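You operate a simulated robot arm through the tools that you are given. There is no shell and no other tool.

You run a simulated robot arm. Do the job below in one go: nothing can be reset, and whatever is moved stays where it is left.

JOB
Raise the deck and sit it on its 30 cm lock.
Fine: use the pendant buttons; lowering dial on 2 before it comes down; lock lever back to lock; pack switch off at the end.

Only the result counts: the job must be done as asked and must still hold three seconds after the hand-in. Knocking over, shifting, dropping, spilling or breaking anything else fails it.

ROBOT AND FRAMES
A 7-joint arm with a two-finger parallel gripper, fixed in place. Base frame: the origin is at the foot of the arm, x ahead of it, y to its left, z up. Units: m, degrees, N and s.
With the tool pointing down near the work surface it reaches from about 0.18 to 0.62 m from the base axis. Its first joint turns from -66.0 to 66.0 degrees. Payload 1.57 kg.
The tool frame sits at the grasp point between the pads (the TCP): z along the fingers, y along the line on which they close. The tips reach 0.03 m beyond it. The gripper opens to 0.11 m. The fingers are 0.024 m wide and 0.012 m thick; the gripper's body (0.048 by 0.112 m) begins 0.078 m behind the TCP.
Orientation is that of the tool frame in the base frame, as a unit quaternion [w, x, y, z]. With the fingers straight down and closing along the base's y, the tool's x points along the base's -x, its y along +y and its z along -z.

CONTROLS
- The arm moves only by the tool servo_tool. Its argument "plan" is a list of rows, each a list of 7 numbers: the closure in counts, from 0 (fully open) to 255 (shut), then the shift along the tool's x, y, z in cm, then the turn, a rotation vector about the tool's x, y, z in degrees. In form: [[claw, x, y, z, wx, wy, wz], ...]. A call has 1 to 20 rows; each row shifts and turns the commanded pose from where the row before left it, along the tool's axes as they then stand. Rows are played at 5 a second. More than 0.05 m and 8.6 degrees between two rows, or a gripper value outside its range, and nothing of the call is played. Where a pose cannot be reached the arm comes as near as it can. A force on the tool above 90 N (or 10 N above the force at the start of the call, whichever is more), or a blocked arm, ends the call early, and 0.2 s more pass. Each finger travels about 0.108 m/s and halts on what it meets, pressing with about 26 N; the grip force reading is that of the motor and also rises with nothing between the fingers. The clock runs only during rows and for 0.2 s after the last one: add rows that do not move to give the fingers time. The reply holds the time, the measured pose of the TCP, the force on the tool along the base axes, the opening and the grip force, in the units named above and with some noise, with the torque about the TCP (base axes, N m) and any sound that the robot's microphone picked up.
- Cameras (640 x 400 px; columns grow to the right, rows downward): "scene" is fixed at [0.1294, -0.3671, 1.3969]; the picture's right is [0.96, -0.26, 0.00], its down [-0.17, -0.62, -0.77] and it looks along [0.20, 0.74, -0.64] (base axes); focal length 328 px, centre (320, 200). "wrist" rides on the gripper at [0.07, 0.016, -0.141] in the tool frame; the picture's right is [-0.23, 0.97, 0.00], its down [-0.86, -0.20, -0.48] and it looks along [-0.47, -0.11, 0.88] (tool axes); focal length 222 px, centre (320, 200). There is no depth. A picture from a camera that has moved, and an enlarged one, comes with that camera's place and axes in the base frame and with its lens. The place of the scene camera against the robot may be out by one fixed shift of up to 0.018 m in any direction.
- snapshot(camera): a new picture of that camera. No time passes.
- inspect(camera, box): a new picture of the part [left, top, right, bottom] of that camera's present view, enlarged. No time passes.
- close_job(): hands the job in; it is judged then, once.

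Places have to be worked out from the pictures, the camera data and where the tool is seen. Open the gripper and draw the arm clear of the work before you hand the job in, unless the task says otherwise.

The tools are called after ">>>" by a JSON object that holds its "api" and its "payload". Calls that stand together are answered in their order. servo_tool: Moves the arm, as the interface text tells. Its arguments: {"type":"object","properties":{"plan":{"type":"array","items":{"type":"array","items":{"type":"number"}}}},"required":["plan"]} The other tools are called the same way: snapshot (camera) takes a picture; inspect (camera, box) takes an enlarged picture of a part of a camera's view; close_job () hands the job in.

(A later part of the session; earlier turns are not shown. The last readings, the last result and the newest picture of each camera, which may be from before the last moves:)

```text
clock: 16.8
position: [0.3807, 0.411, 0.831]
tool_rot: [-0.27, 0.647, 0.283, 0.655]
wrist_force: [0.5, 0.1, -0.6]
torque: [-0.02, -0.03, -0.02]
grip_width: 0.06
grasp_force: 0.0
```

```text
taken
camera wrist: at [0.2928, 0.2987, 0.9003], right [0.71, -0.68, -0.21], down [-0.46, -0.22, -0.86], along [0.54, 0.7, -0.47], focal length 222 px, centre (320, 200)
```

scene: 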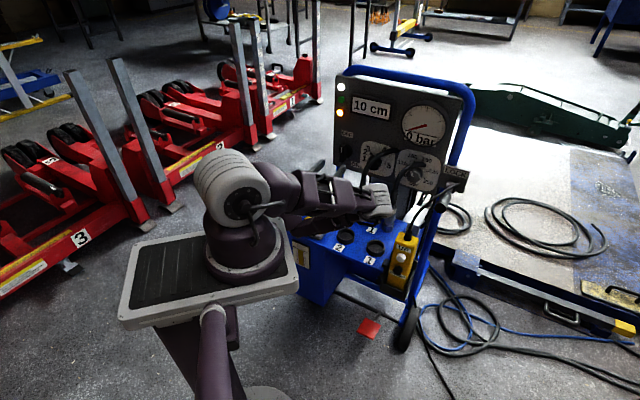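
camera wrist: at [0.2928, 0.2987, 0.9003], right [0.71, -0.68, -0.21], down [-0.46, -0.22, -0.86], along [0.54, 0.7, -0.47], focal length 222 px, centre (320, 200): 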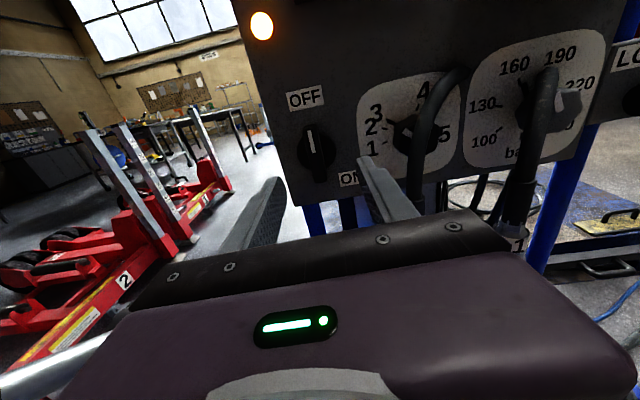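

>>> {"api": "inspect", "payload": {"camera": "wrist", "box": [270, 70, 470, 210]}}

>>> {"api": "inspect", "payload": {"camera": "scene", "box": [280, 130, 440, 260]}}

```text
2.86 times, centred on (370, 140) of wrist
camera zoom: at [0.2928, 0.2987, 0.9003], right [0.71, -0.68, -0.21], down [-0.46, -0.22, -0.86], along [0.54, 0.7, -0.47], focal length 635 px, centre (177, 371)
```

zoom: 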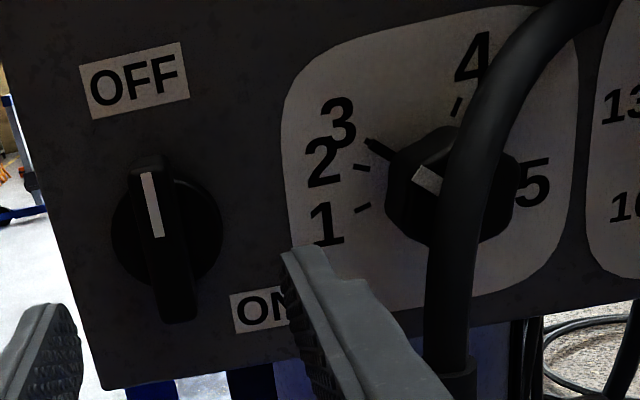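

```text
3.08 times, centred on (360, 195) of scene
camera zoom: at [0.1293, -0.3671, 1.3969], right [0.96, -0.26, 0.0], down [-0.17, -0.62, -0.77], along [0.2, 0.74, -0.64], focal length 1008 px, centre (197, 215)
```

zoom: 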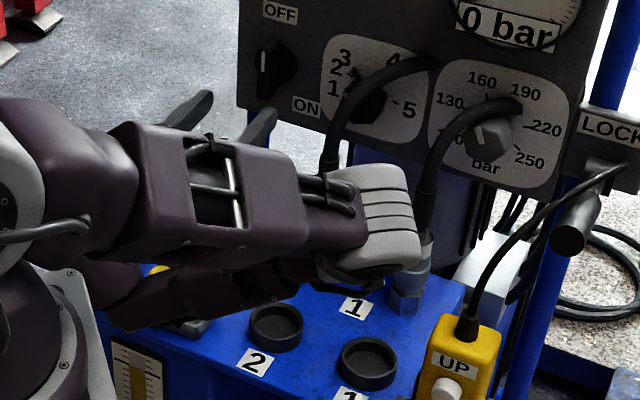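

The switch handle is at e'≈-0.018, z≈0.828, pointing up to OFF; the dial pointer is confirmed at 3. I'll move in around the handle and close on it.

>>> {"api": "servo_tool", "payload": {"plan": [[116, -0.3, -0.6, 2, 0, 0, 0], [116, 0, 0, 2, 0, 0, 0], [116, 0, 0, 2, 0, 0, 0], [116, 0, 0, 2, 0, 0, 0]]}}

>>> {"api": "snapshot", "payload": {"camera": "wrist"}}

>>> {"api": "inspect", "payload": {"camera": "scene", "box": [280, 130, 440, 260]}}

```text
clock: 17.8
position: [0.4309, 0.4731, 0.828]
tool_rot: [-0.271, 0.647, 0.283, 0.654]
wrist_force: [-0.2, -0.7, -0.4]
torque: [0.0, 0.04, -0.02]
grip_width: 0.0602
grasp_force: 0.0
```

```text
taken
camera wrist: at [0.3436, 0.3611, 0.8975], right [0.71, -0.68, -0.21], down [-0.46, -0.22, -0.86], along [0.54, 0.7, -0.47], focal length 222 px, centre (320, 200)
```

wrist: 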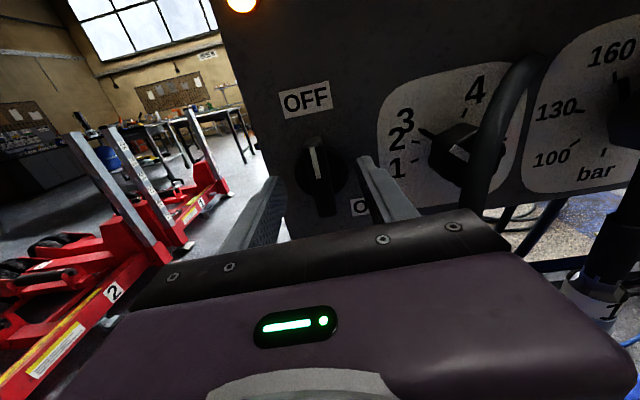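

```text
3.08 times, centred on (360, 195) of scene
camera zoom: at [0.1293, -0.3671, 1.3969], right [0.96, -0.26, 0.0], down [-0.17, -0.62, -0.77], along [0.2, 0.74, -0.64], focal length 1008 px, centre (197, 215)
```

zoom: 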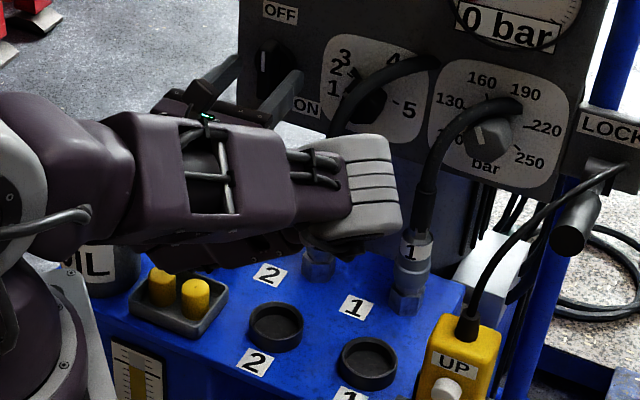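

Handle sits between the fingertips at depth. Closing on it.

>>> {"api": "servo_tool", "payload": {"plan": [[200, 0, 0, 0, 0, 0, 0], [255, 0, 0, 0, 0, 0, 0], [255, 0, 0, 0, 0, 0, 0]]}}

>>> {"api": "snapshot", "payload": {"camera": "wrist"}}

```text
clock: 18.6
position: [0.4312, 0.4728, 0.8276]
tool_rot: [-0.27, 0.647, 0.283, 0.655]
wrist_force: [4.5, 0.7, 0.0]
torque: [0.46, 0.52, -0.57]
grip_width: 0.0162
grasp_force: 31.5
```

```text
taken
camera wrist: at [0.3438, 0.3609, 0.8976], right [0.7, -0.68, -0.21], down [-0.46, -0.22, -0.86], along [0.54, 0.7, -0.47], focal length 222 px, centre (320, 200)
```

wrist: 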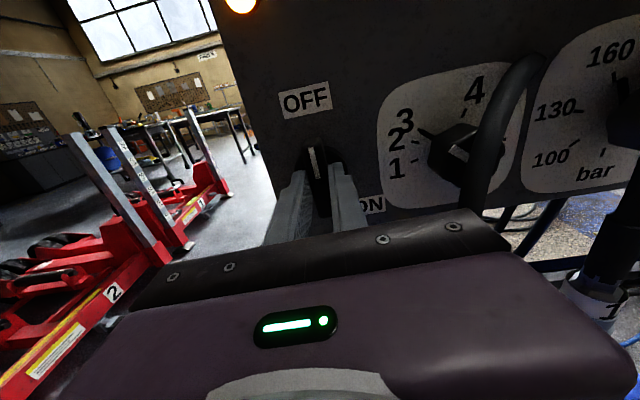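

Handle gripped (16 mm). Turning clockwise in steps.

>>> {"api": "servo_tool", "payload": {"plan": [[255, 0, 0, 0, 0, 0, 8], [255, 0, 0, 0, 0, 0, 8], [255, 0, 0, 0, 0, 0, 8], [255, 0, 0, 0, 0, 0, 8], [255, 0, 0, 0, 0, 0, 8]]}}

>>> {"api": "snapshot", "payload": {"camera": "wrist"}}

>>> {"api": "snapshot", "payload": {"camera": "scene"}}

```text
clock: 19.8
position: [0.4335, 0.473, 0.8268]
tool_rot: [-0.478, 0.705, 0.043, 0.522]
wrist_force: [5.4, -32.8, -6.3]
torque: [-0.2, 0.14, -1.25]
grip_width: 0.0158
grasp_force: 31.2
```

```text
taken
camera wrist: at [0.3751, 0.3318, 0.8711], right [0.44, -0.43, -0.79], down [-0.83, 0.14, -0.54], along [0.34, 0.89, -0.29], focal length 222 px, centre (320, 200)
```

wrist: 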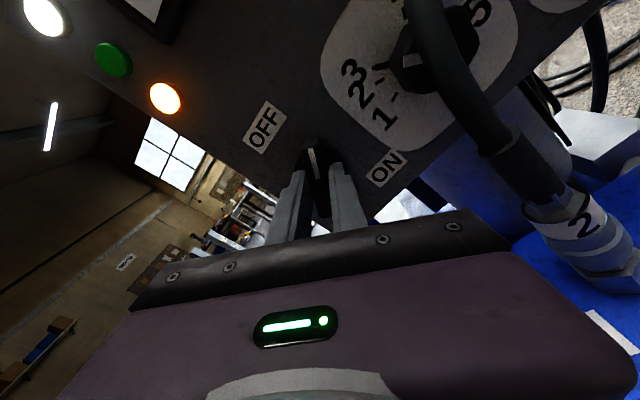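

```text
taken
```

scene: 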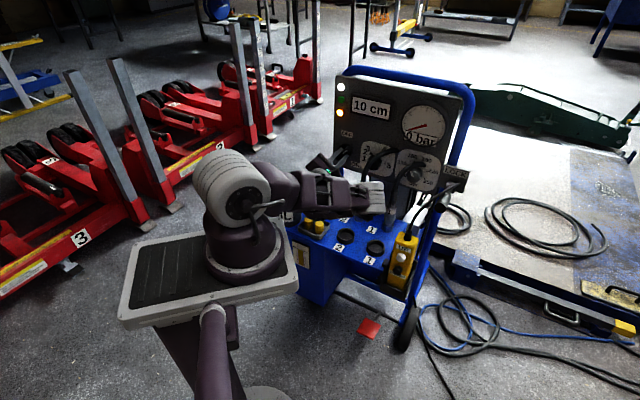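

The handle follows (40° turned) with some side load; I'll ease the position a bit in the load direction and continue turning.

>>> {"api": "servo_tool", "payload": {"plan": [[255, 0.1, 0.1, -0.1, 0, 0, 0], [255, 0, 0, 0, 0, 0, 8], [255, 0, 0, 0, 0, 0, 8], [255, 0, 0, 0, 0, 0, 8], [255, 0, 0, 0, 0, 0, 8], [255, 0, 0, 0, 0, 0, 8]]}}

>>> {"api": "snapshot", "payload": {"camera": "wrist"}}

>>> {"api": "snapshot", "payload": {"camera": "scene"}}

```text
clock: 21.2
position: [0.4319, 0.4712, 0.8259]
tool_rot: [-0.625, 0.68, -0.202, 0.326]
wrist_force: [24.4, -4.1, -29.1]
torque: [-0.26, 0.25, -0.14]
grip_width: 0.016
grasp_force: 31.2
```

```text
taken
camera wrist: at [0.3855, 0.3207, 0.8243], right [-0.03, 0.02, -1.0], down [-0.96, 0.27, 0.04], along [0.27, 0.96, 0.01], focal length 222 px, centre (320, 200)
```

wrist: 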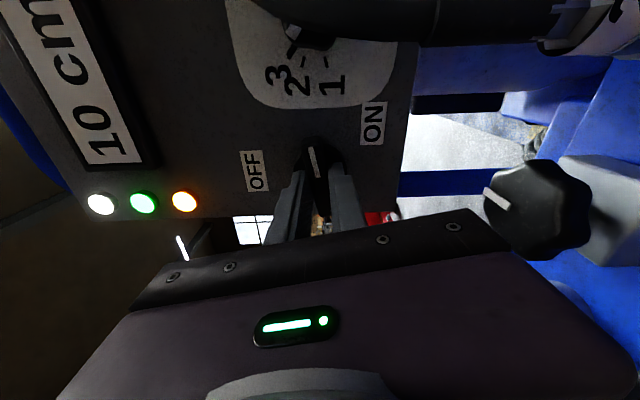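

```text
taken
```

scene: 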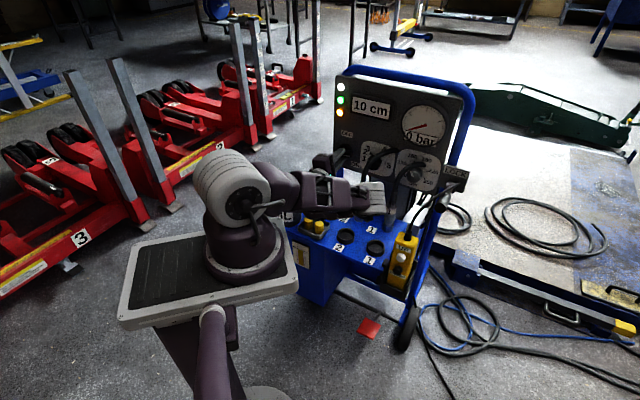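

Green lamp came on at about 80–85° of turn: pack is ON. I'll add a few degrees to seat it and check the torque.

>>> {"api": "servo_tool", "payload": {"plan": [[255, 0, 0, 0, 0, 0, 6], [255, 0, 0, 0, 0, 0, 0]]}}

>>> {"api": "inspect", "payload": {"camera": "wrist", "box": [220, 100, 420, 230]}}

```text
clock: 21.8
position: [0.4326, 0.473, 0.825]
tool_rot: [-0.641, 0.669, -0.235, 0.293]
wrist_force: [12.8, -4.1, -32.4]
torque: [-0.22, 0.29, -0.12]
grip_width: 0.0157
grasp_force: 30.9
```

```text
3.08 times, centred on (320, 165) of wrist
camera zoom: at [0.3844, 0.3216, 0.8167], right [-0.1, 0.09, -0.99], down [-0.96, 0.26, 0.13], along [0.27, 0.96, 0.06], focal length 684 px, centre (320, 308)
```

zoom: 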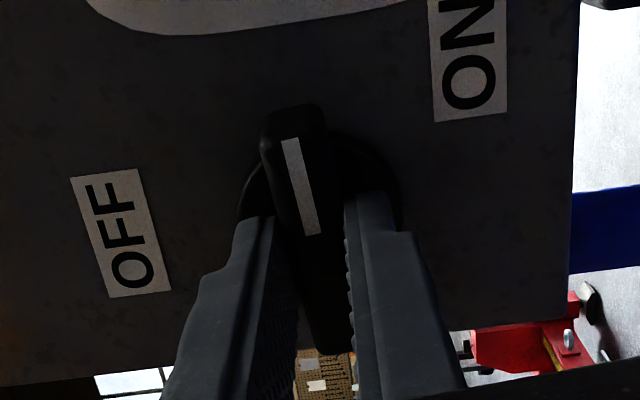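

Mark points right, halfway toward ON with the green lamp lit. I'll open the fingers and back away, then check the lamps.

>>> {"api": "servo_tool", "payload": {"plan": [[190, 0, 0, 0, 0, 0, 0], [116, 0, 0, 0, 0, 0, 0], [116, 0, 0, -3, 0, 0, 0], [116, 0, 0, -4, 0, 0, 0]]}}

>>> {"api": "snapshot", "payload": {"camera": "wrist"}}

>>> {"api": "inspect", "payload": {"camera": "scene", "box": [320, 60, 480, 190]}}

```text
clock: 22.8
position: [0.3822, 0.4221, 0.826]
tool_rot: [-0.645, 0.666, -0.233, 0.294]
wrist_force: [0.5, 0.0, -0.7]
torque: [0.06, 0.03, -0.03]
grip_width: 0.0602
grasp_force: 0.0
```

```text
taken
camera wrist: at [0.3362, 0.2701, 0.8167], right [-0.1, 0.1, -0.99], down [-0.96, 0.26, 0.12], along [0.27, 0.96, 0.07], focal length 222 px, centre (320, 200)
```

wrist: 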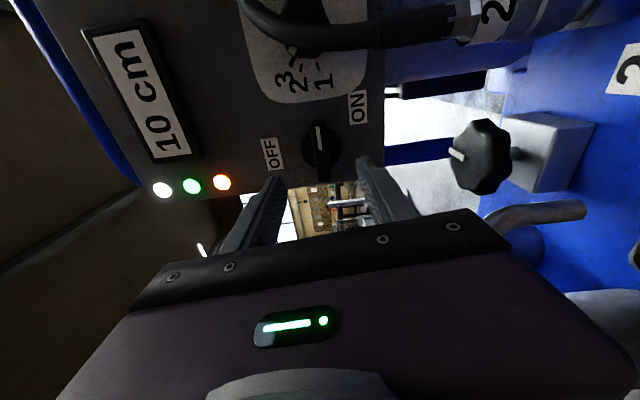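

```text
3.08 times, centred on (400, 125) of scene
camera zoom: at [0.1294, -0.3671, 1.3969], right [0.96, -0.26, 0.0], down [-0.17, -0.62, -0.77], along [0.2, 0.74, -0.64], focal length 1008 px, centre (74, 431)
```

zoom: 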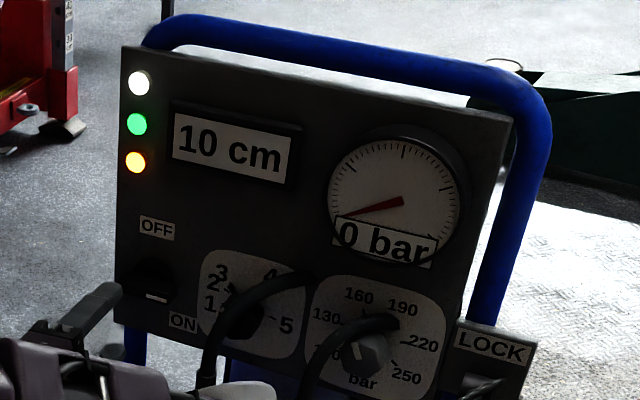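

Pack is ON (green lit, switch stays). Next the lowering dial, from 3 to 2: hose 2 runs vertically in front of it, so I'll go straight-on with the hose between the open fingers. First roll back upright, back off, and shift in front of the dial to measure the hose.

>>> {"api": "servo_tool", "payload": {"plan": [[116, 0, 0, -2.5, 0, 0, -8.5], [116, 0, 0, -2.5, 0, 0, -8.5], [116, 0, 0, 0, 0, 0, -8.5], [116, 0, 0, 0, 0, 0, -8.5], [116, 0, 0, 0, 0, 0, -8.5], [60, 0, 0, 0, 0, 0, -8.5], [0, 0, 0, 0, 0, 0, -8.5], [0, 0, 0, 0, 0, 0, -8.5], [0, 0, 0, 0, 0, 0, -8.5], [0, 0, 0, 0, 0, 0, -8.5], [0, 1, 3.8, 0, 0, 0, 0], [0, 1, 3.8, 0, 0, 0, 0], [0, 1, 3.8, 0, 0, 0, 0]]}}

>>> {"api": "snapshot", "payload": {"camera": "wrist"}}

>>> {"api": "snapshot", "payload": {"camera": "scene"}}

```text
clock: 25.6
position: [0.4283, 0.3092, 0.8591]
tool_rot: [-0.275, 0.65, 0.277, 0.652]
wrist_force: [-0.1, 0.4, 0.0]
torque: [-0.05, -0.02, -0.03]
grip_width: 0.1099
grasp_force: 0.1
```

```text
taken
camera wrist: at [0.3429, 0.195, 0.9294], right [0.7, -0.68, -0.22], down [-0.47, -0.21, -0.86], along [0.53, 0.71, -0.46], focal length 222 px, centre (320, 200)
```

wrist: 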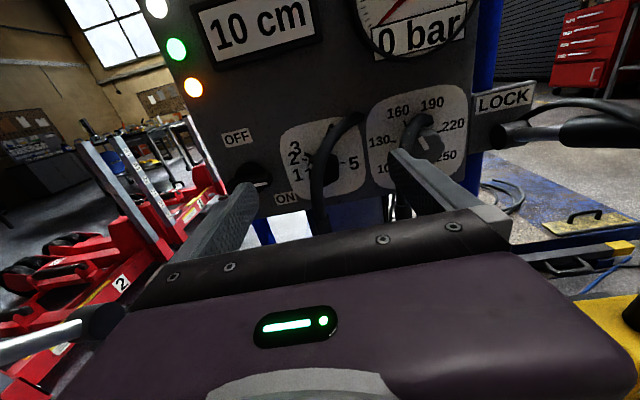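

```text
taken
```

scene: 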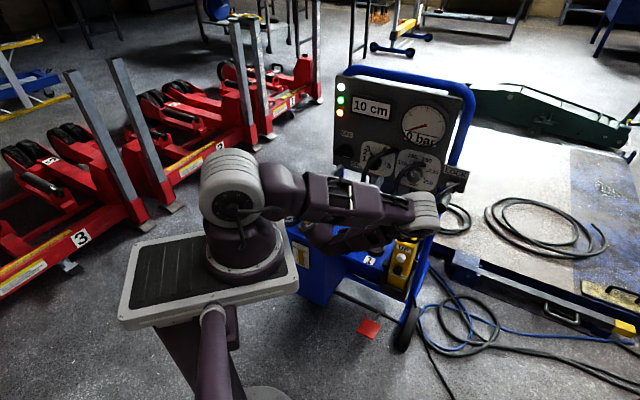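

>>> {"api": "inspect", "payload": {"camera": "wrist", "box": [260, 100, 400, 215]}}

```text
3.48 times, centred on (330, 158) of wrist
camera zoom: at [0.3429, 0.195, 0.9294], right [0.7, -0.68, -0.22], down [-0.47, -0.21, -0.86], along [0.53, 0.71, -0.46], focal length 773 px, centre (285, 348)
```

zoom: 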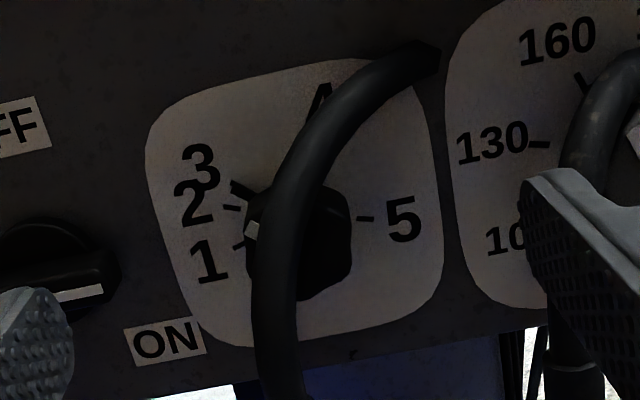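

The hose passes between where the fingers will be (left edge about 4 mm inside the left-finger path). I'll lower to dial height, roll 27° clockwise so the jaw lies across the hose, and approach part way.

>>> {"api": "servo_tool", "payload": {"plan": [[0, -2, -0.1, 0, 0, 0, 0], [0, -1.9, -0.1, 0, 0, 0, 0], [0, 0, 0, 0, 0, 0, 6.75], [0, 0, 0, 0, 0, 0, 6.75], [0, 0, 0, 0, 0, 0, 6.75], [0, 0, 0, 0, 0, 0, 6.75], [0, 0, 0, 2.5, 0, 0, 0], [0, 0, 0, 2.5, 0, 0, 0]]}}

>>> {"api": "snapshot", "payload": {"camera": "wrist"}}

>>> {"api": "inspect", "payload": {"camera": "wrist", "box": [220, 90, 420, 230]}}

>>> {"api": "inspect", "payload": {"camera": "scene", "box": [320, 110, 480, 240]}}

```text
clock: 27.4
position: [0.4653, 0.3438, 0.8203]
tool_rot: [-0.421, 0.696, 0.119, 0.57]
wrist_force: [-0.1, -0.6, 0.1]
torque: [-0.01, -0.02, 0.01]
grip_width: 0.1102
grasp_force: 0.0
```

```text
taken
camera wrist: at [0.3985, 0.21, 0.875], right [0.55, -0.53, -0.64], down [-0.74, 0.05, -0.67], along [0.39, 0.85, -0.36], focal length 222 px, centre (320, 200)
```

wrist: 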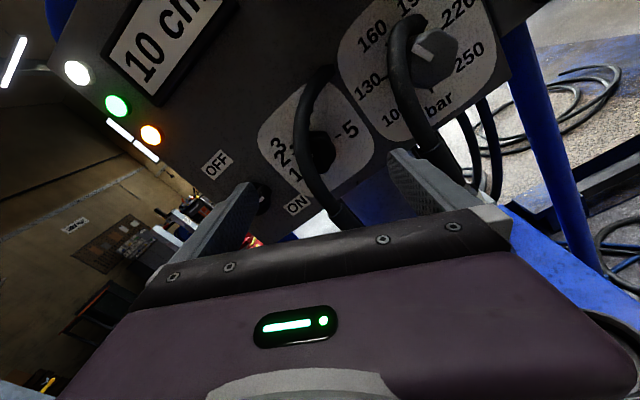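

```text
2.86 times, centred on (320, 160) of wrist
camera zoom: at [0.3985, 0.21, 0.875], right [0.55, -0.53, -0.64], down [-0.74, 0.05, -0.67], along [0.39, 0.85, -0.36], focal length 635 px, centre (320, 314)
```

zoom: 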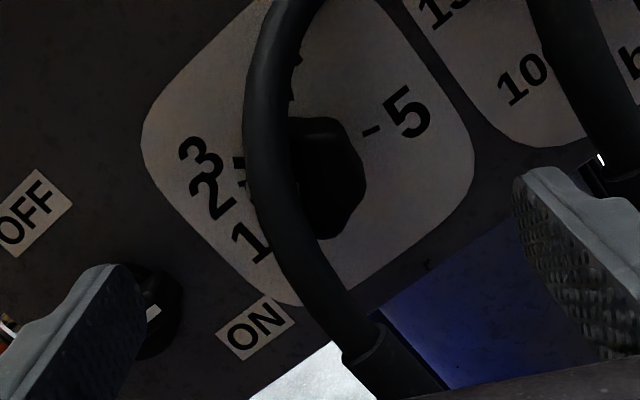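

```text
3.08 times, centred on (400, 175) of scene
camera zoom: at [0.1293, -0.3671, 1.3969], right [0.96, -0.27, 0.0], down [-0.17, -0.62, -0.77], along [0.2, 0.74, -0.64], focal length 1008 px, centre (74, 277)
```

zoom: 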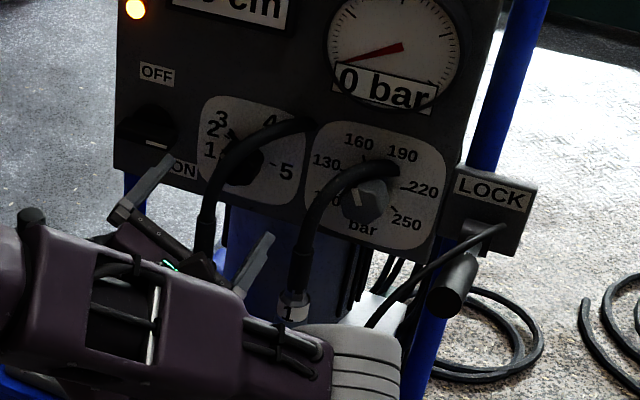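

The hose sits at e'≈0.082 and the knob centre at about e'≈0.0905, z≈0.822; both fingers will pass on either side. I'll correct 5 mm left and move in around the knob.

>>> {"api": "servo_tool", "payload": {"plan": [[40, -0.1, -0.5, 0, 0, 0, 0], [58, 0, 0, 2.5, 0, 0, 0], [58, 0, 0, 2.5, 0, 0, 0], [58, 0, 0, 1.5, 0, 0, 0], [58, 0, 0, 1, 0, 0, 0]]}}

>>> {"api": "snapshot", "payload": {"camera": "wrist"}}

>>> {"api": "inspect", "payload": {"camera": "wrist", "box": [220, 90, 420, 230]}}

>>> {"api": "inspect", "payload": {"camera": "scene", "box": [320, 110, 480, 240]}}

```text
clock: 28.6
position: [0.5135, 0.4022, 0.82]
tool_rot: [-0.421, 0.696, 0.118, 0.57]
wrist_force: [-0.5, 0.2, 0.3]
torque: [0.02, 0.02, 0.03]
grip_width: 0.0851
grasp_force: 0.0
```

```text
taken
camera wrist: at [0.4474, 0.2679, 0.8756], right [0.55, -0.53, -0.64], down [-0.74, 0.05, -0.67], along [0.39, 0.85, -0.36], focal length 222 px, centre (320, 200)
```

wrist: 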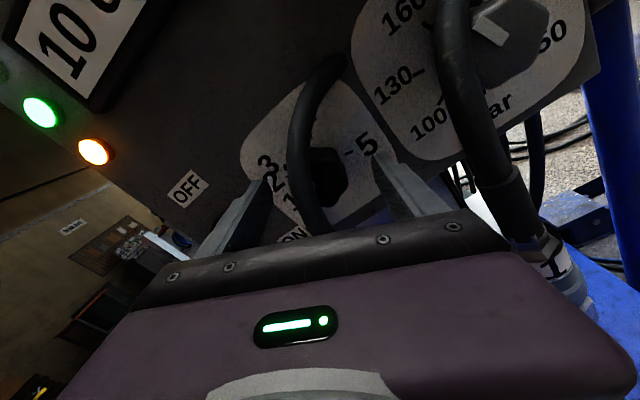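

```text
2.86 times, centred on (320, 160) of wrist
camera zoom: at [0.4474, 0.2679, 0.8756], right [0.55, -0.53, -0.64], down [-0.74, 0.05, -0.67], along [0.39, 0.85, -0.36], focal length 635 px, centre (320, 314)
```

zoom: 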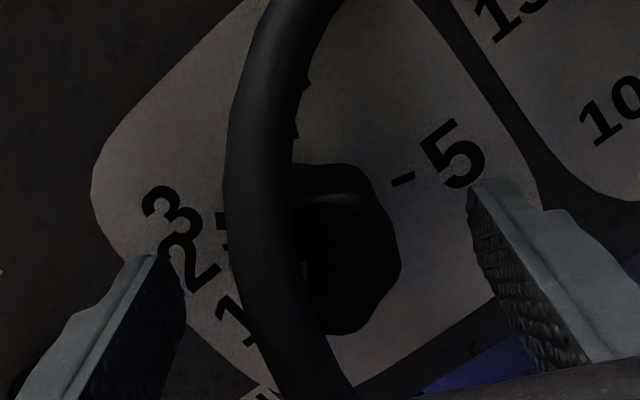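

```text
3.08 times, centred on (400, 175) of scene
camera zoom: at [0.1293, -0.3671, 1.3969], right [0.96, -0.26, 0.0], down [-0.17, -0.62, -0.77], along [0.2, 0.74, -0.64], focal length 1008 px, centre (74, 277)
```

zoom: 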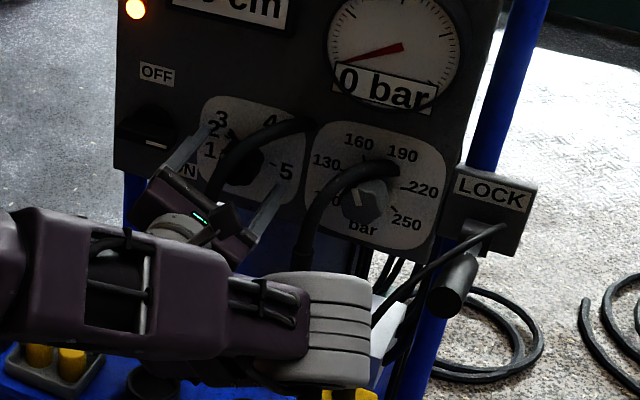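

Knob and hose are between the fingers, no contact forces. Closing on the knob.

>>> {"api": "servo_tool", "payload": {"plan": [[110, 0, 0, 0, 0, 0, 0], [150, 0, 0, 0, 0, 0, 0], [200, 0, 0, 0, 0, 0, 0], [255, 0, 0, 0, 0, 0, 0]]}}

>>> {"api": "inspect", "payload": {"camera": "wrist", "box": [220, 90, 420, 230]}}

```text
clock: 29.6
position: [0.5127, 0.4023, 0.8208]
tool_rot: [-0.42, 0.696, 0.118, 0.57]
wrist_force: [0.4, 3.1, 0.4]
torque: [-0.38, 0.37, -1.08]
grip_width: 0.0437
grasp_force: 45.5
```

```text
2.86 times, centred on (320, 160) of wrist
camera zoom: at [0.4473, 0.2678, 0.8756], right [0.55, -0.53, -0.64], down [-0.74, 0.05, -0.67], along [0.39, 0.85, -0.36], focal length 635 px, centre (320, 314)
```

zoom: 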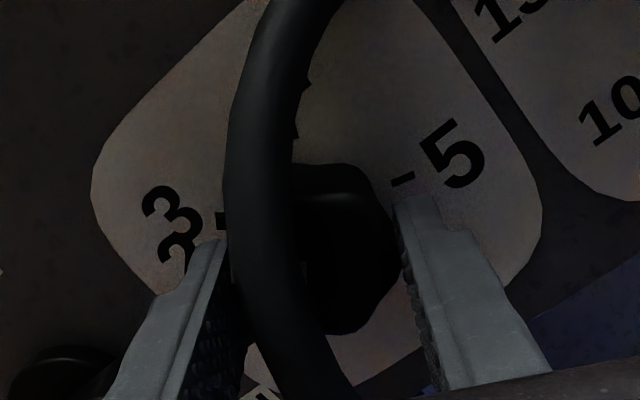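

Knob gripped at 44 mm, forces small. Turning counter-clockwise 18° (from 3 toward 2).

>>> {"api": "servo_tool", "payload": {"plan": [[255, 0, 0, 0, 0, 0, -4], [255, 0, 0, 0, 0, 0, -4], [255, 0, 0, 0, 0, 0, -4], [255, 0, 0, 0, 0, 0, -4], [255, 0, 0, 0, 0, 0, -2]]}}

>>> {"api": "inspect", "payload": {"camera": "wrist", "box": [220, 90, 420, 230]}}

>>> {"api": "inspect", "payload": {"camera": "scene", "box": [340, 130, 420, 190]}}

```text
clock: 30.8
position: [0.5121, 0.402, 0.8206]
tool_rot: [-0.324, 0.67, 0.225, 0.629]
wrist_force: [-0.8, -25.4, -13.1]
torque: [0.12, 0.02, -1.58]
grip_width: 0.0437
grasp_force: 44.5
```

```text
2.86 times, centred on (320, 160) of wrist
camera zoom: at [0.434, 0.2806, 0.887], right [0.67, -0.65, -0.37], down [-0.57, -0.12, -0.82], along [0.48, 0.75, -0.44], focal length 635 px, centre (320, 314)
```

zoom: 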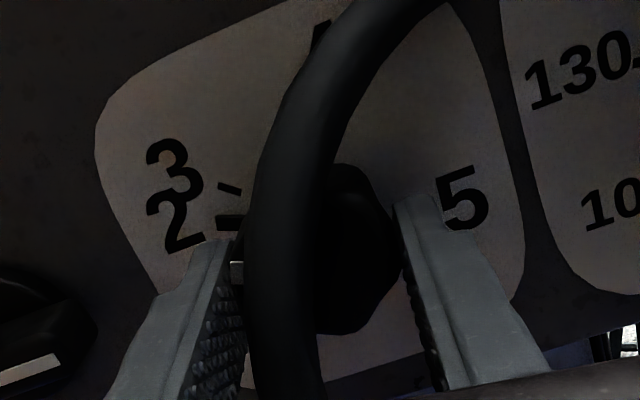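

```text
6.67 times, centred on (380, 160) of scene
camera zoom: at [0.1295, -0.3676, 1.3968], right [0.96, -0.27, 0.0], down [-0.17, -0.62, -0.77], along [0.2, 0.74, -0.64], focal length 2184 px, centre (-80, 467)
```

zoom: 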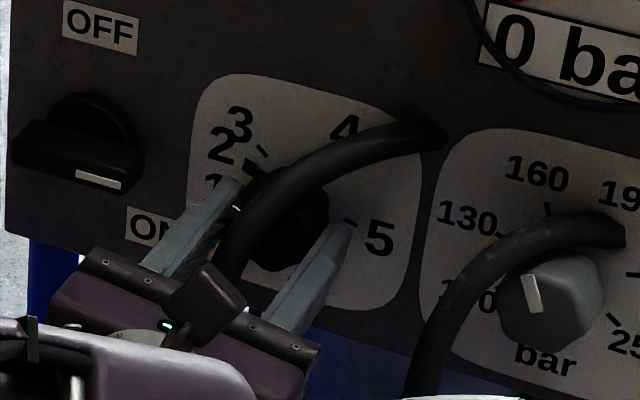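

>>> {"api": "inspect", "payload": {"camera": "wrist", "box": [260, 130, 320, 190]}}

>>> {"api": "inspect", "payload": {"camera": "scene", "box": [360, 140, 390, 165]}}

```text
6.67 times, centred on (290, 160) of wrist
camera zoom: at [0.434, 0.2806, 0.887], right [0.67, -0.65, -0.37], down [-0.57, -0.12, -0.82], along [0.48, 0.75, -0.44], focal length 1481 px, centre (520, 467)
```

zoom: 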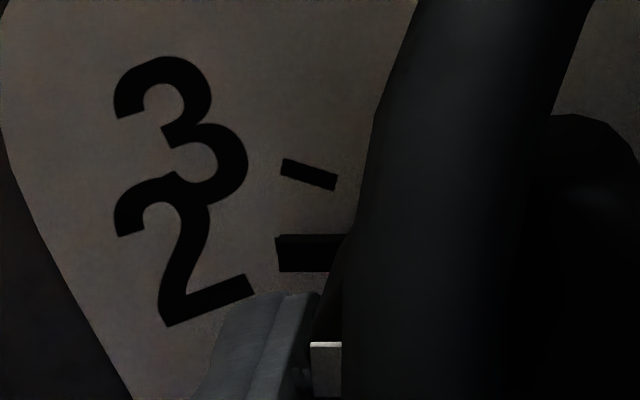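

```text
16.00 times, centred on (375, 152) of scene
camera zoom: at [0.1295, -0.3676, 1.3968], right [0.96, -0.27, 0.0], down [-0.17, -0.62, -0.77], along [0.2, 0.74, -0.64], focal length 5242 px, centre (-560, 960)
```

zoom: 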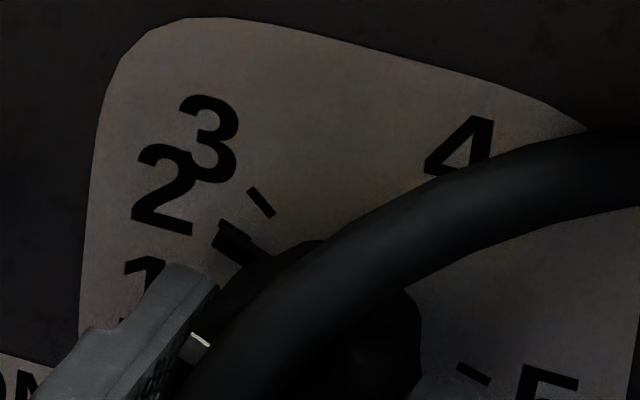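

Pointer covers the 2 tick. Releasing and backing straight out to check it.

>>> {"api": "servo_tool", "payload": {"plan": [[130, 0, 0, 0, 0, 0, 0], [58, 0, 0, 0, 0, 0, 0], [58, 0, 0, -2.5, 0, 0, 0], [58, 0, 0, -2.5, 0, 0, 0], [58, 0, 0, -2.5, 0, 0, 0], [58, 0, 0, -2.5, 0, 0, 0], [58, 0, 0, -2.5, 0, 0, -8]]}}

>>> {"api": "snapshot", "payload": {"camera": "wrist"}}

>>> {"api": "inspect", "payload": {"camera": "wrist", "box": [260, 100, 350, 190]}}

>>> {"api": "inspect", "payload": {"camera": "scene", "box": [360, 140, 390, 165]}}

```text
clock: 32.4
position: [0.4241, 0.3116, 0.8196]
tool_rot: [-0.281, 0.651, 0.273, 0.65]
wrist_force: [0.4, 0.2, 0.1]
torque: [0.0, -0.02, -0.01]
grip_width: 0.0848
grasp_force: 0.1
```

```text
taken
camera wrist: at [0.3389, 0.1982, 0.8901], right [0.7, -0.67, -0.24], down [-0.48, -0.2, -0.85], along [0.53, 0.71, -0.46], focal length 222 px, centre (320, 200)
```

wrist: 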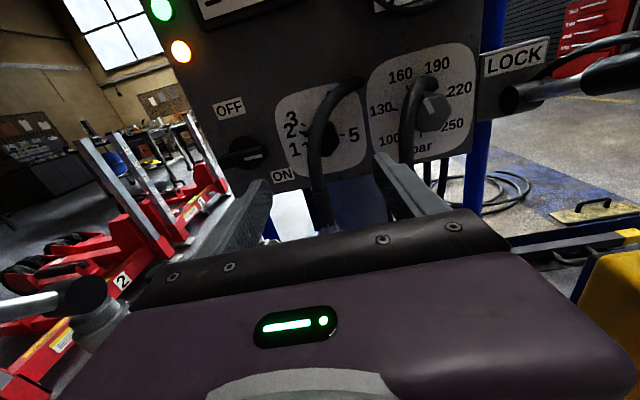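

```text
4.44 times, centred on (305, 145) of wrist
camera zoom: at [0.3389, 0.1982, 0.8901], right [0.7, -0.67, -0.24], down [-0.48, -0.2, -0.85], along [0.53, 0.71, -0.46], focal length 987 px, centre (387, 444)
```

zoom: 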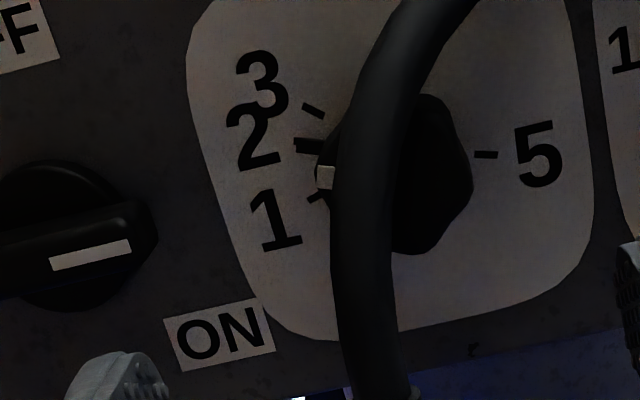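

```text
16.00 times, centred on (375, 152) of scene
camera zoom: at [0.1294, -0.3671, 1.3969], right [0.96, -0.26, 0.0], down [-0.17, -0.62, -0.77], along [0.2, 0.74, -0.64], focal length 5242 px, centre (-560, 960)
```

zoom: 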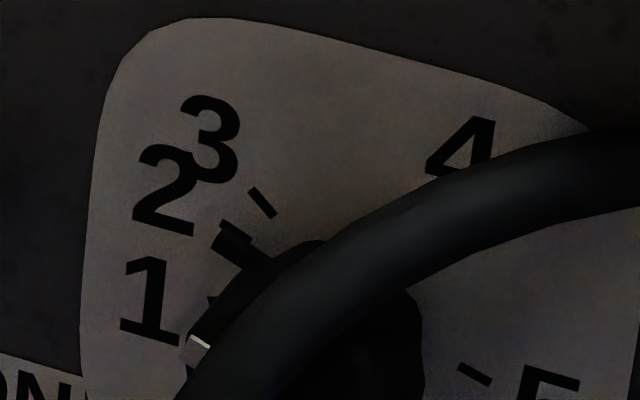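

>>> {"api": "inspect", "payload": {"camera": "wrist", "box": [284, 120, 324, 150]}}

>>> {"api": "inspect", "payload": {"camera": "wrist", "box": [470, 10, 640, 130]}}

>>> {"api": "inspect", "payload": {"camera": "scene", "box": [400, 150, 480, 220]}}

>>> {"api": "snapshot", "payload": {"camera": "scene"}}

```text
13.33 times, centred on (304, 135) of wrist
camera zoom: at [0.3389, 0.1982, 0.8901], right [0.7, -0.67, -0.24], down [-0.48, -0.2, -0.85], along [0.53, 0.71, -0.46], focal length 2962 px, centre (533, 1067)
```

zoom: 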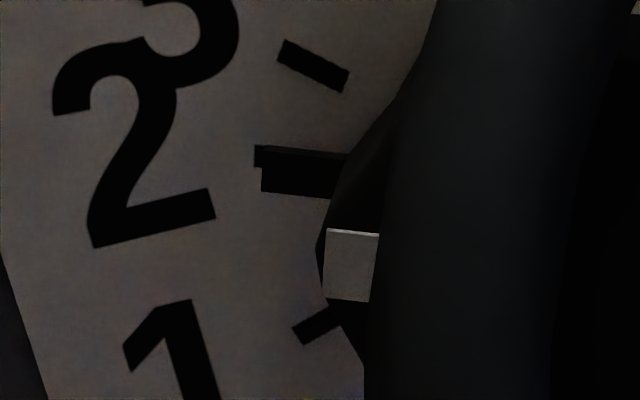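

```text
3.33 times, centred on (555, 70) of wrist
camera zoom: at [0.3389, 0.1982, 0.8901], right [0.7, -0.67, -0.24], down [-0.48, -0.2, -0.85], along [0.53, 0.71, -0.46], focal length 740 px, centre (-463, 633)
```

zoom: 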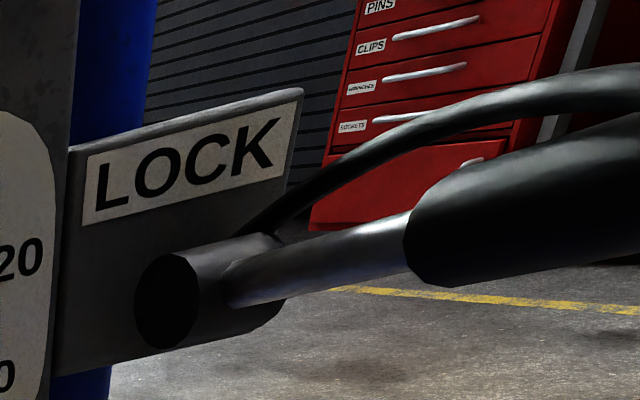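

```text
5.71 times, centred on (440, 185) of scene
camera zoom: at [0.1294, -0.3671, 1.3969], right [0.96, -0.26, 0.0], down [-0.17, -0.62, -0.77], along [0.2, 0.74, -0.64], focal length 1872 px, centre (-366, 286)
```

zoom: 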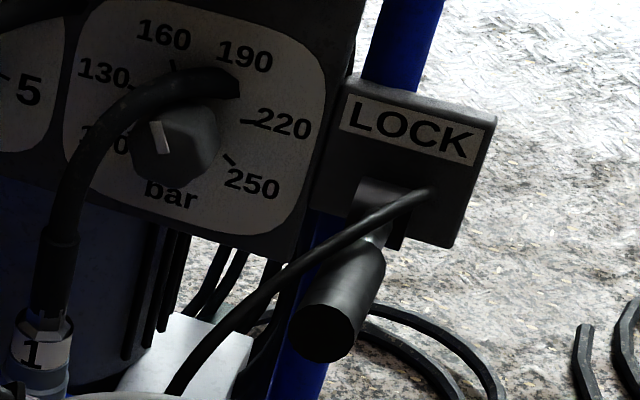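

```text
taken
```

scene: 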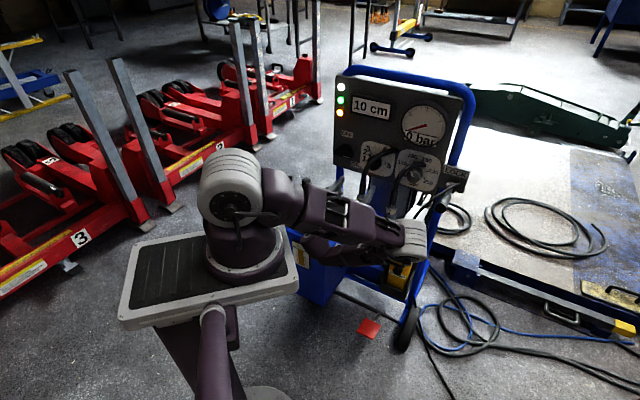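

Dial is set to 2. Now the pendant: I'll lift away from the panel, pitch the tool down and move right to look at the pendant's face closely.

>>> {"api": "servo_tool", "payload": {"plan": [[58, 3.5, 1, -2, 0, 0, 0], [58, 3.5, 1, -2, 0, -7.5, 0], [58, 3.5, 1, -1, 0, -7.5, 0], [58, 2, 1, -1, 0, -7.5, 0], [58, 1, 2, -1, 0, -7.5, 0], [58, 0, 3, -2, 0, -7.5, 0], [58, 0, 3, -2, 0, -7.5, 0], [58, 0, 3, -1, 0, 0, 0]]}}

>>> {"api": "snapshot", "payload": {"camera": "wrist"}}

>>> {"api": "snapshot", "payload": {"camera": "scene"}}

```text
clock: 34.2
position: [0.4691, 0.1483, 0.9558]
tool_rot: [-0.174, 0.833, 0.361, 0.382]
wrist_force: [-0.5, -0.4, -0.6]
torque: [-0.03, 0.05, 0.02]
grip_width: 0.085
grasp_force: 0.2
out of reach, approached as far as the arm can: row 4, 5
```

```text
taken
camera wrist: at [0.4399, 0.0904, 1.1009], right [0.61, -0.77, -0.19], down [-0.77, -0.53, -0.34], along [0.16, 0.35, -0.92], focal length 222 px, centre (320, 200)
```

wrist: 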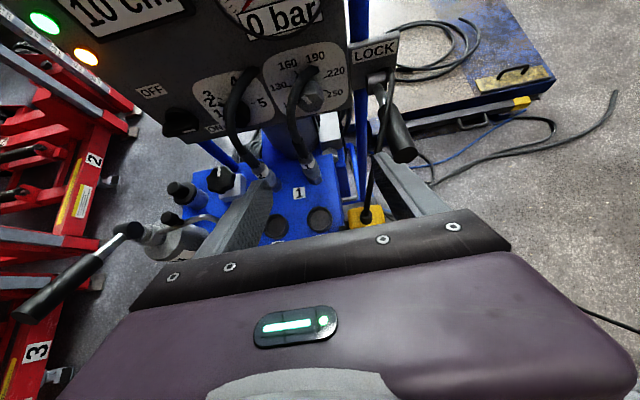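

```text
taken
```

scene: 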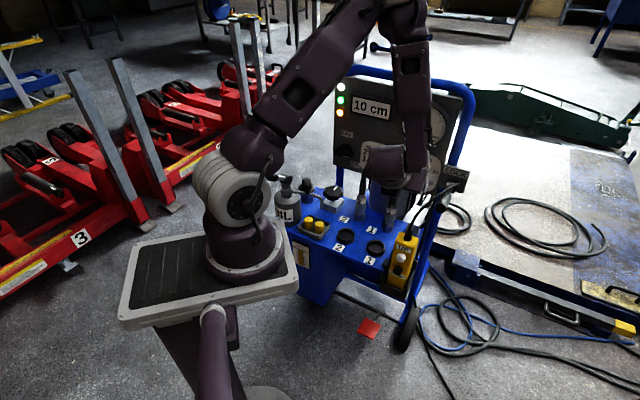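

>>> {"api": "servo_tool", "payload": {"plan": [[58, -2.1, 0.5, -2.5, 0, 0, 0], [58, -2.1, 0.5, -2.5, 0, 0, 0], [58, -2.1, 0.5, -2.5, 0, 0, 0], [58, -2.1, 0.5, -2.5, 0, 0, 0]]}}

>>> {"api": "snapshot", "payload": {"camera": "wrist"}}

>>> {"api": "snapshot", "payload": {"camera": "scene"}}

```text
clock: 35.2
position: [0.3923, 0.0387, 0.9564]
tool_rot: [-0.179, 0.832, 0.361, 0.38]
wrist_force: [-0.9, -0.6, 1.0]
torque: [0.02, 0.01, 0.01]
grip_width: 0.0851
grasp_force: 0.1
```

```text
taken
camera wrist: at [0.3643, -0.0207, 1.1013], right [0.62, -0.76, -0.19], down [-0.77, -0.54, -0.34], along [0.15, 0.36, -0.92], focal length 222 px, centre (320, 200)
```

wrist: 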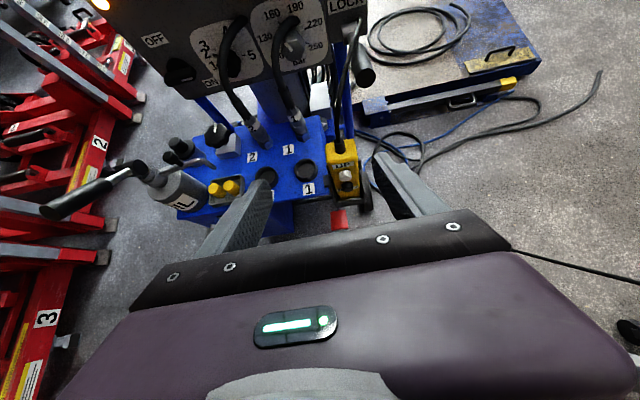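

```text
taken
```

scene: 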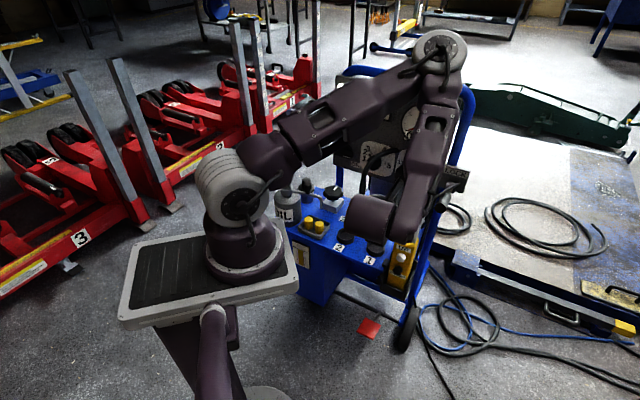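

>>> {"api": "inspect", "payload": {"camera": "wrist", "box": [300, 120, 400, 220]}}

>>> {"api": "inspect", "payload": {"camera": "wrist", "box": [320, 0, 400, 100]}}

```text
4.00 times, centred on (350, 170) of wrist
camera zoom: at [0.3643, -0.0207, 1.1013], right [0.62, -0.76, -0.19], down [-0.77, -0.54, -0.34], along [0.15, 0.36, -0.92], focal length 888 px, centre (200, 320)
```

zoom: 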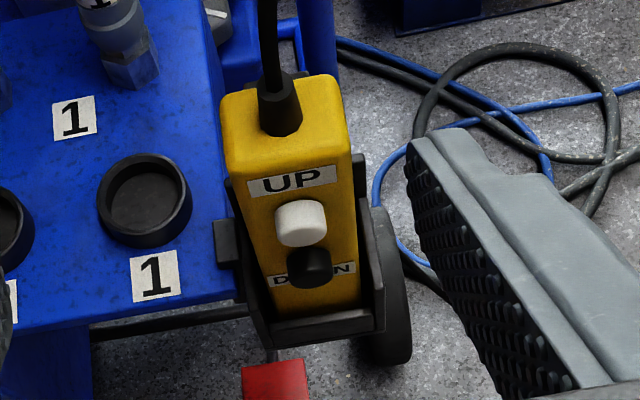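

```text
4.00 times, centred on (360, 50) of wrist
camera zoom: at [0.3643, -0.0207, 1.1013], right [0.62, -0.76, -0.19], down [-0.77, -0.54, -0.34], along [0.15, 0.36, -0.92], focal length 888 px, centre (160, 800)
```

zoom: 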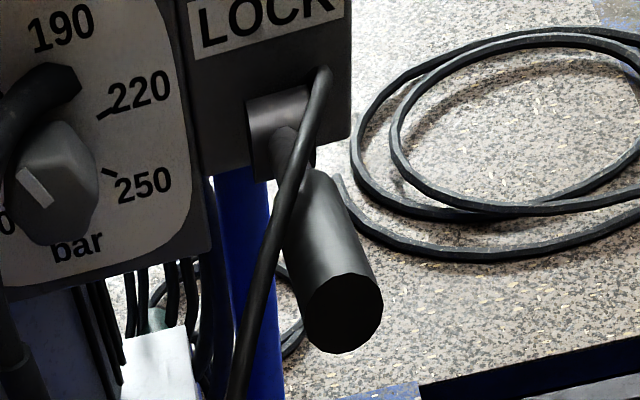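

The pendant face looks vertical, facing the arm, with UP near (0.492, 0.120, 0.722). I'll close the gripper, keep this elbow-up pitched pose, and descend in front of the pendant to measure the buttons more precisely.

>>> {"api": "servo_tool", "payload": {"plan": [[130, 0, 0, 0, -2.07, 0, 1.74], [200, -2.6, 0.4, 3.4, 0, 0, 0], [255, -2.6, 0.4, 3.4, 0, 0, 0], [255, -2.6, 0.4, 3.4, 0, 0, 0], [255, -2.6, 0.3, 3.4, 0, 0, 0]]}}

>>> {"api": "snapshot", "payload": {"camera": "wrist"}}

>>> {"api": "inspect", "payload": {"camera": "wrist", "box": [270, 80, 430, 200]}}

>>> {"api": "snapshot", "payload": {"camera": "scene"}}

```text
clock: 36.4
position: [0.4338, 0.0497, 0.7868]
tool_rot: [-0.165, 0.841, 0.34, 0.386]
wrist_force: [1.0, 0.2, 0.0]
torque: [0.02, 0.0, 0.01]
grip_width: 0.0001
grasp_force: 20.7
out of reach, approached as far as the arm can: row 1
```

```text
taken
camera wrist: at [0.4021, -0.0072, 0.9323], right [0.58, -0.8, -0.19], down [-0.8, -0.5, -0.34], along [0.18, 0.34, -0.92], focal length 222 px, centre (320, 200)
```

wrist: 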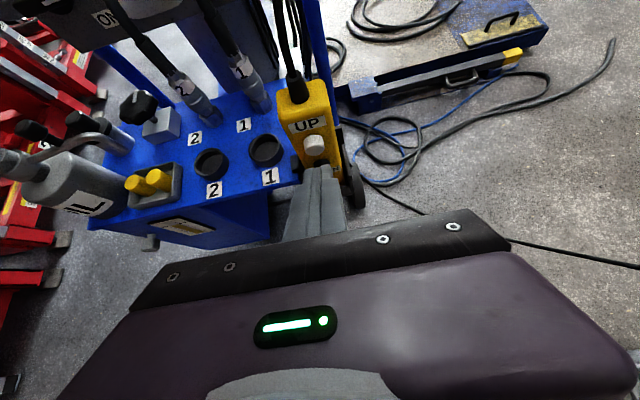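

```text
3.33 times, centred on (350, 140) of wrist
camera zoom: at [0.4021, -0.0072, 0.9323], right [0.58, -0.8, -0.19], down [-0.8, -0.5, -0.34], along [0.18, 0.34, -0.92], focal length 740 px, centre (220, 400)
```

zoom: 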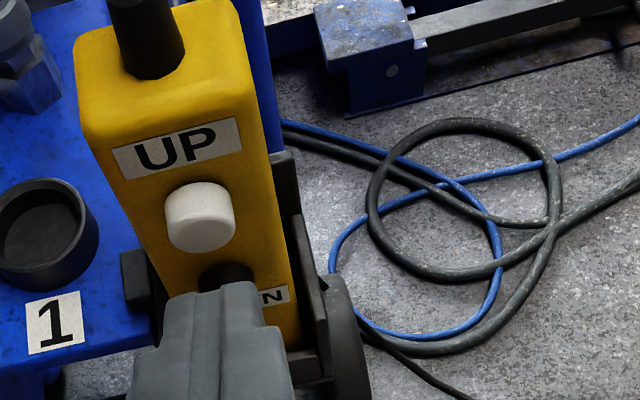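

```text
taken
```

scene: 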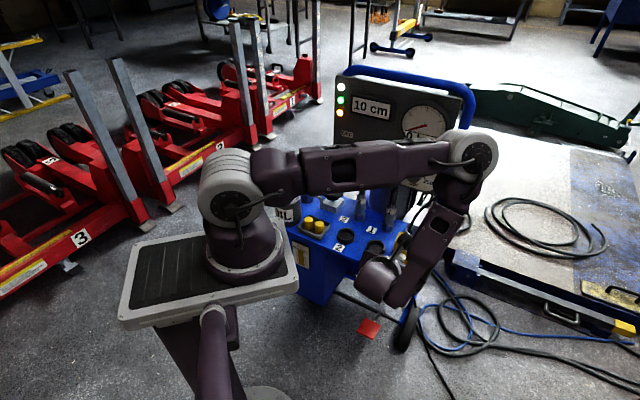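

Second view puts UP at about e'=0.272, z≈0.71, face n'≈0.433. I'll bring the closed fingertip edge to about 2 cm in front of UP.

>>> {"api": "servo_tool", "payload": {"plan": [[255, -0.7, -0.2, 2.6, 0, 0, 0], [255, -0.7, -0.2, 2.6, 0, 0, 0], [255, -0.6, -0.15, 2.6, 0, 0, 0]]}}

>>> {"api": "inspect", "payload": {"camera": "wrist", "box": [270, 80, 430, 200]}}

>>> {"api": "inspect", "payload": {"camera": "scene", "box": [350, 220, 450, 320]}}

```text
clock: 37.2
position: [0.4624, 0.0881, 0.7218]
tool_rot: [-0.165, 0.842, 0.34, 0.386]
wrist_force: [0.6, -0.1, -0.4]
torque: [0.02, -0.02, -0.01]
grip_width: 0.0001
grasp_force: 21.5
```

```text
3.33 times, centred on (350, 140) of wrist
camera zoom: at [0.4308, 0.0308, 0.8662], right [0.57, -0.8, -0.19], down [-0.8, -0.5, -0.34], along [0.18, 0.34, -0.92], focal length 740 px, centre (220, 400)
```

zoom: 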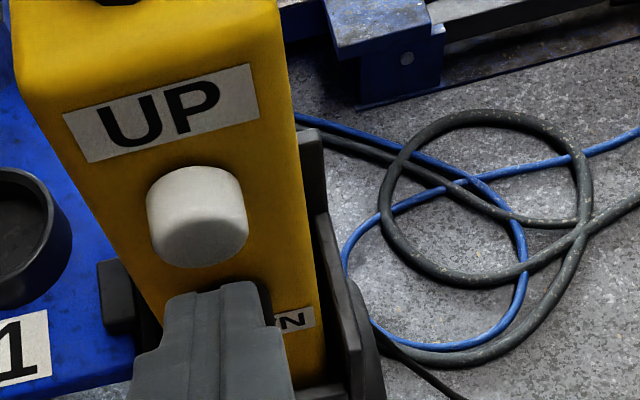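

```text
4.00 times, centred on (400, 270) of scene
camera zoom: at [0.1293, -0.3671, 1.3969], right [0.96, -0.26, 0.0], down [-0.17, -0.62, -0.77], along [0.2, 0.74, -0.64], focal length 1310 px, centre (0, -80)
```

zoom: 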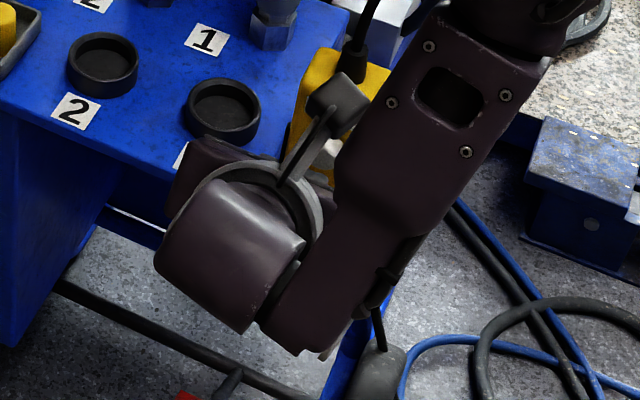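

Fingertip is just in front of UP. I'll lower it slightly and press forward in small steps, watching force and the display.

>>> {"api": "servo_tool", "payload": {"plan": [[255, -0.3, 0, 0.25, 0, 0, 0], [255, 0.64, 0, 0.76, 0, 0, 0], [255, 0.45, 0, 0.53, 0, 0, 0]]}}

>>> {"api": "inspect", "payload": {"camera": "wrist", "box": [270, 80, 430, 200]}}

>>> {"api": "inspect", "payload": {"camera": "scene", "box": [320, 60, 480, 190]}}

```text
clock: 38.0
position: [0.4744, 0.0997, 0.7173]
tool_rot: [-0.165, 0.842, 0.34, 0.383]
wrist_force: [-13.5, -9.8, 2.6]
torque: [0.01, 0.08, 0.09]
grip_width: 0.0
grasp_force: 21.4
heard: click
```

```text
3.33 times, centred on (350, 140) of wrist
camera zoom: at [0.4435, 0.0426, 0.8625], right [0.57, -0.8, -0.19], down [-0.8, -0.5, -0.33], along [0.17, 0.34, -0.92], focal length 740 px, centre (220, 400)
```

zoom: 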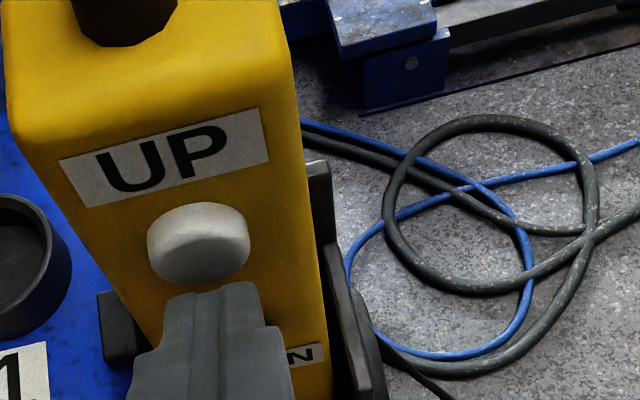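

```text
3.08 times, centred on (400, 125) of scene
camera zoom: at [0.129, -0.3673, 1.3969], right [0.96, -0.27, 0.0], down [-0.17, -0.62, -0.77], along [0.2, 0.74, -0.64], focal length 1008 px, centre (74, 431)
```

zoom: 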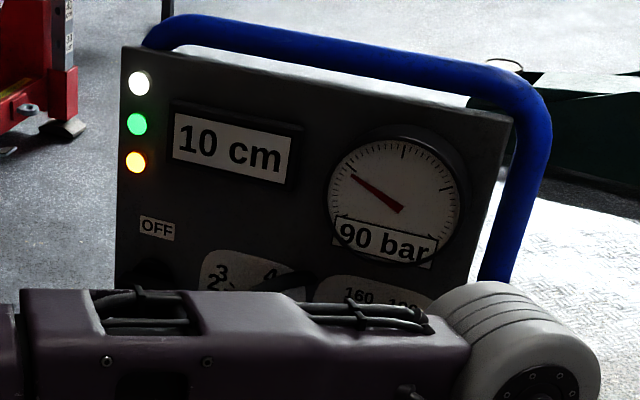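

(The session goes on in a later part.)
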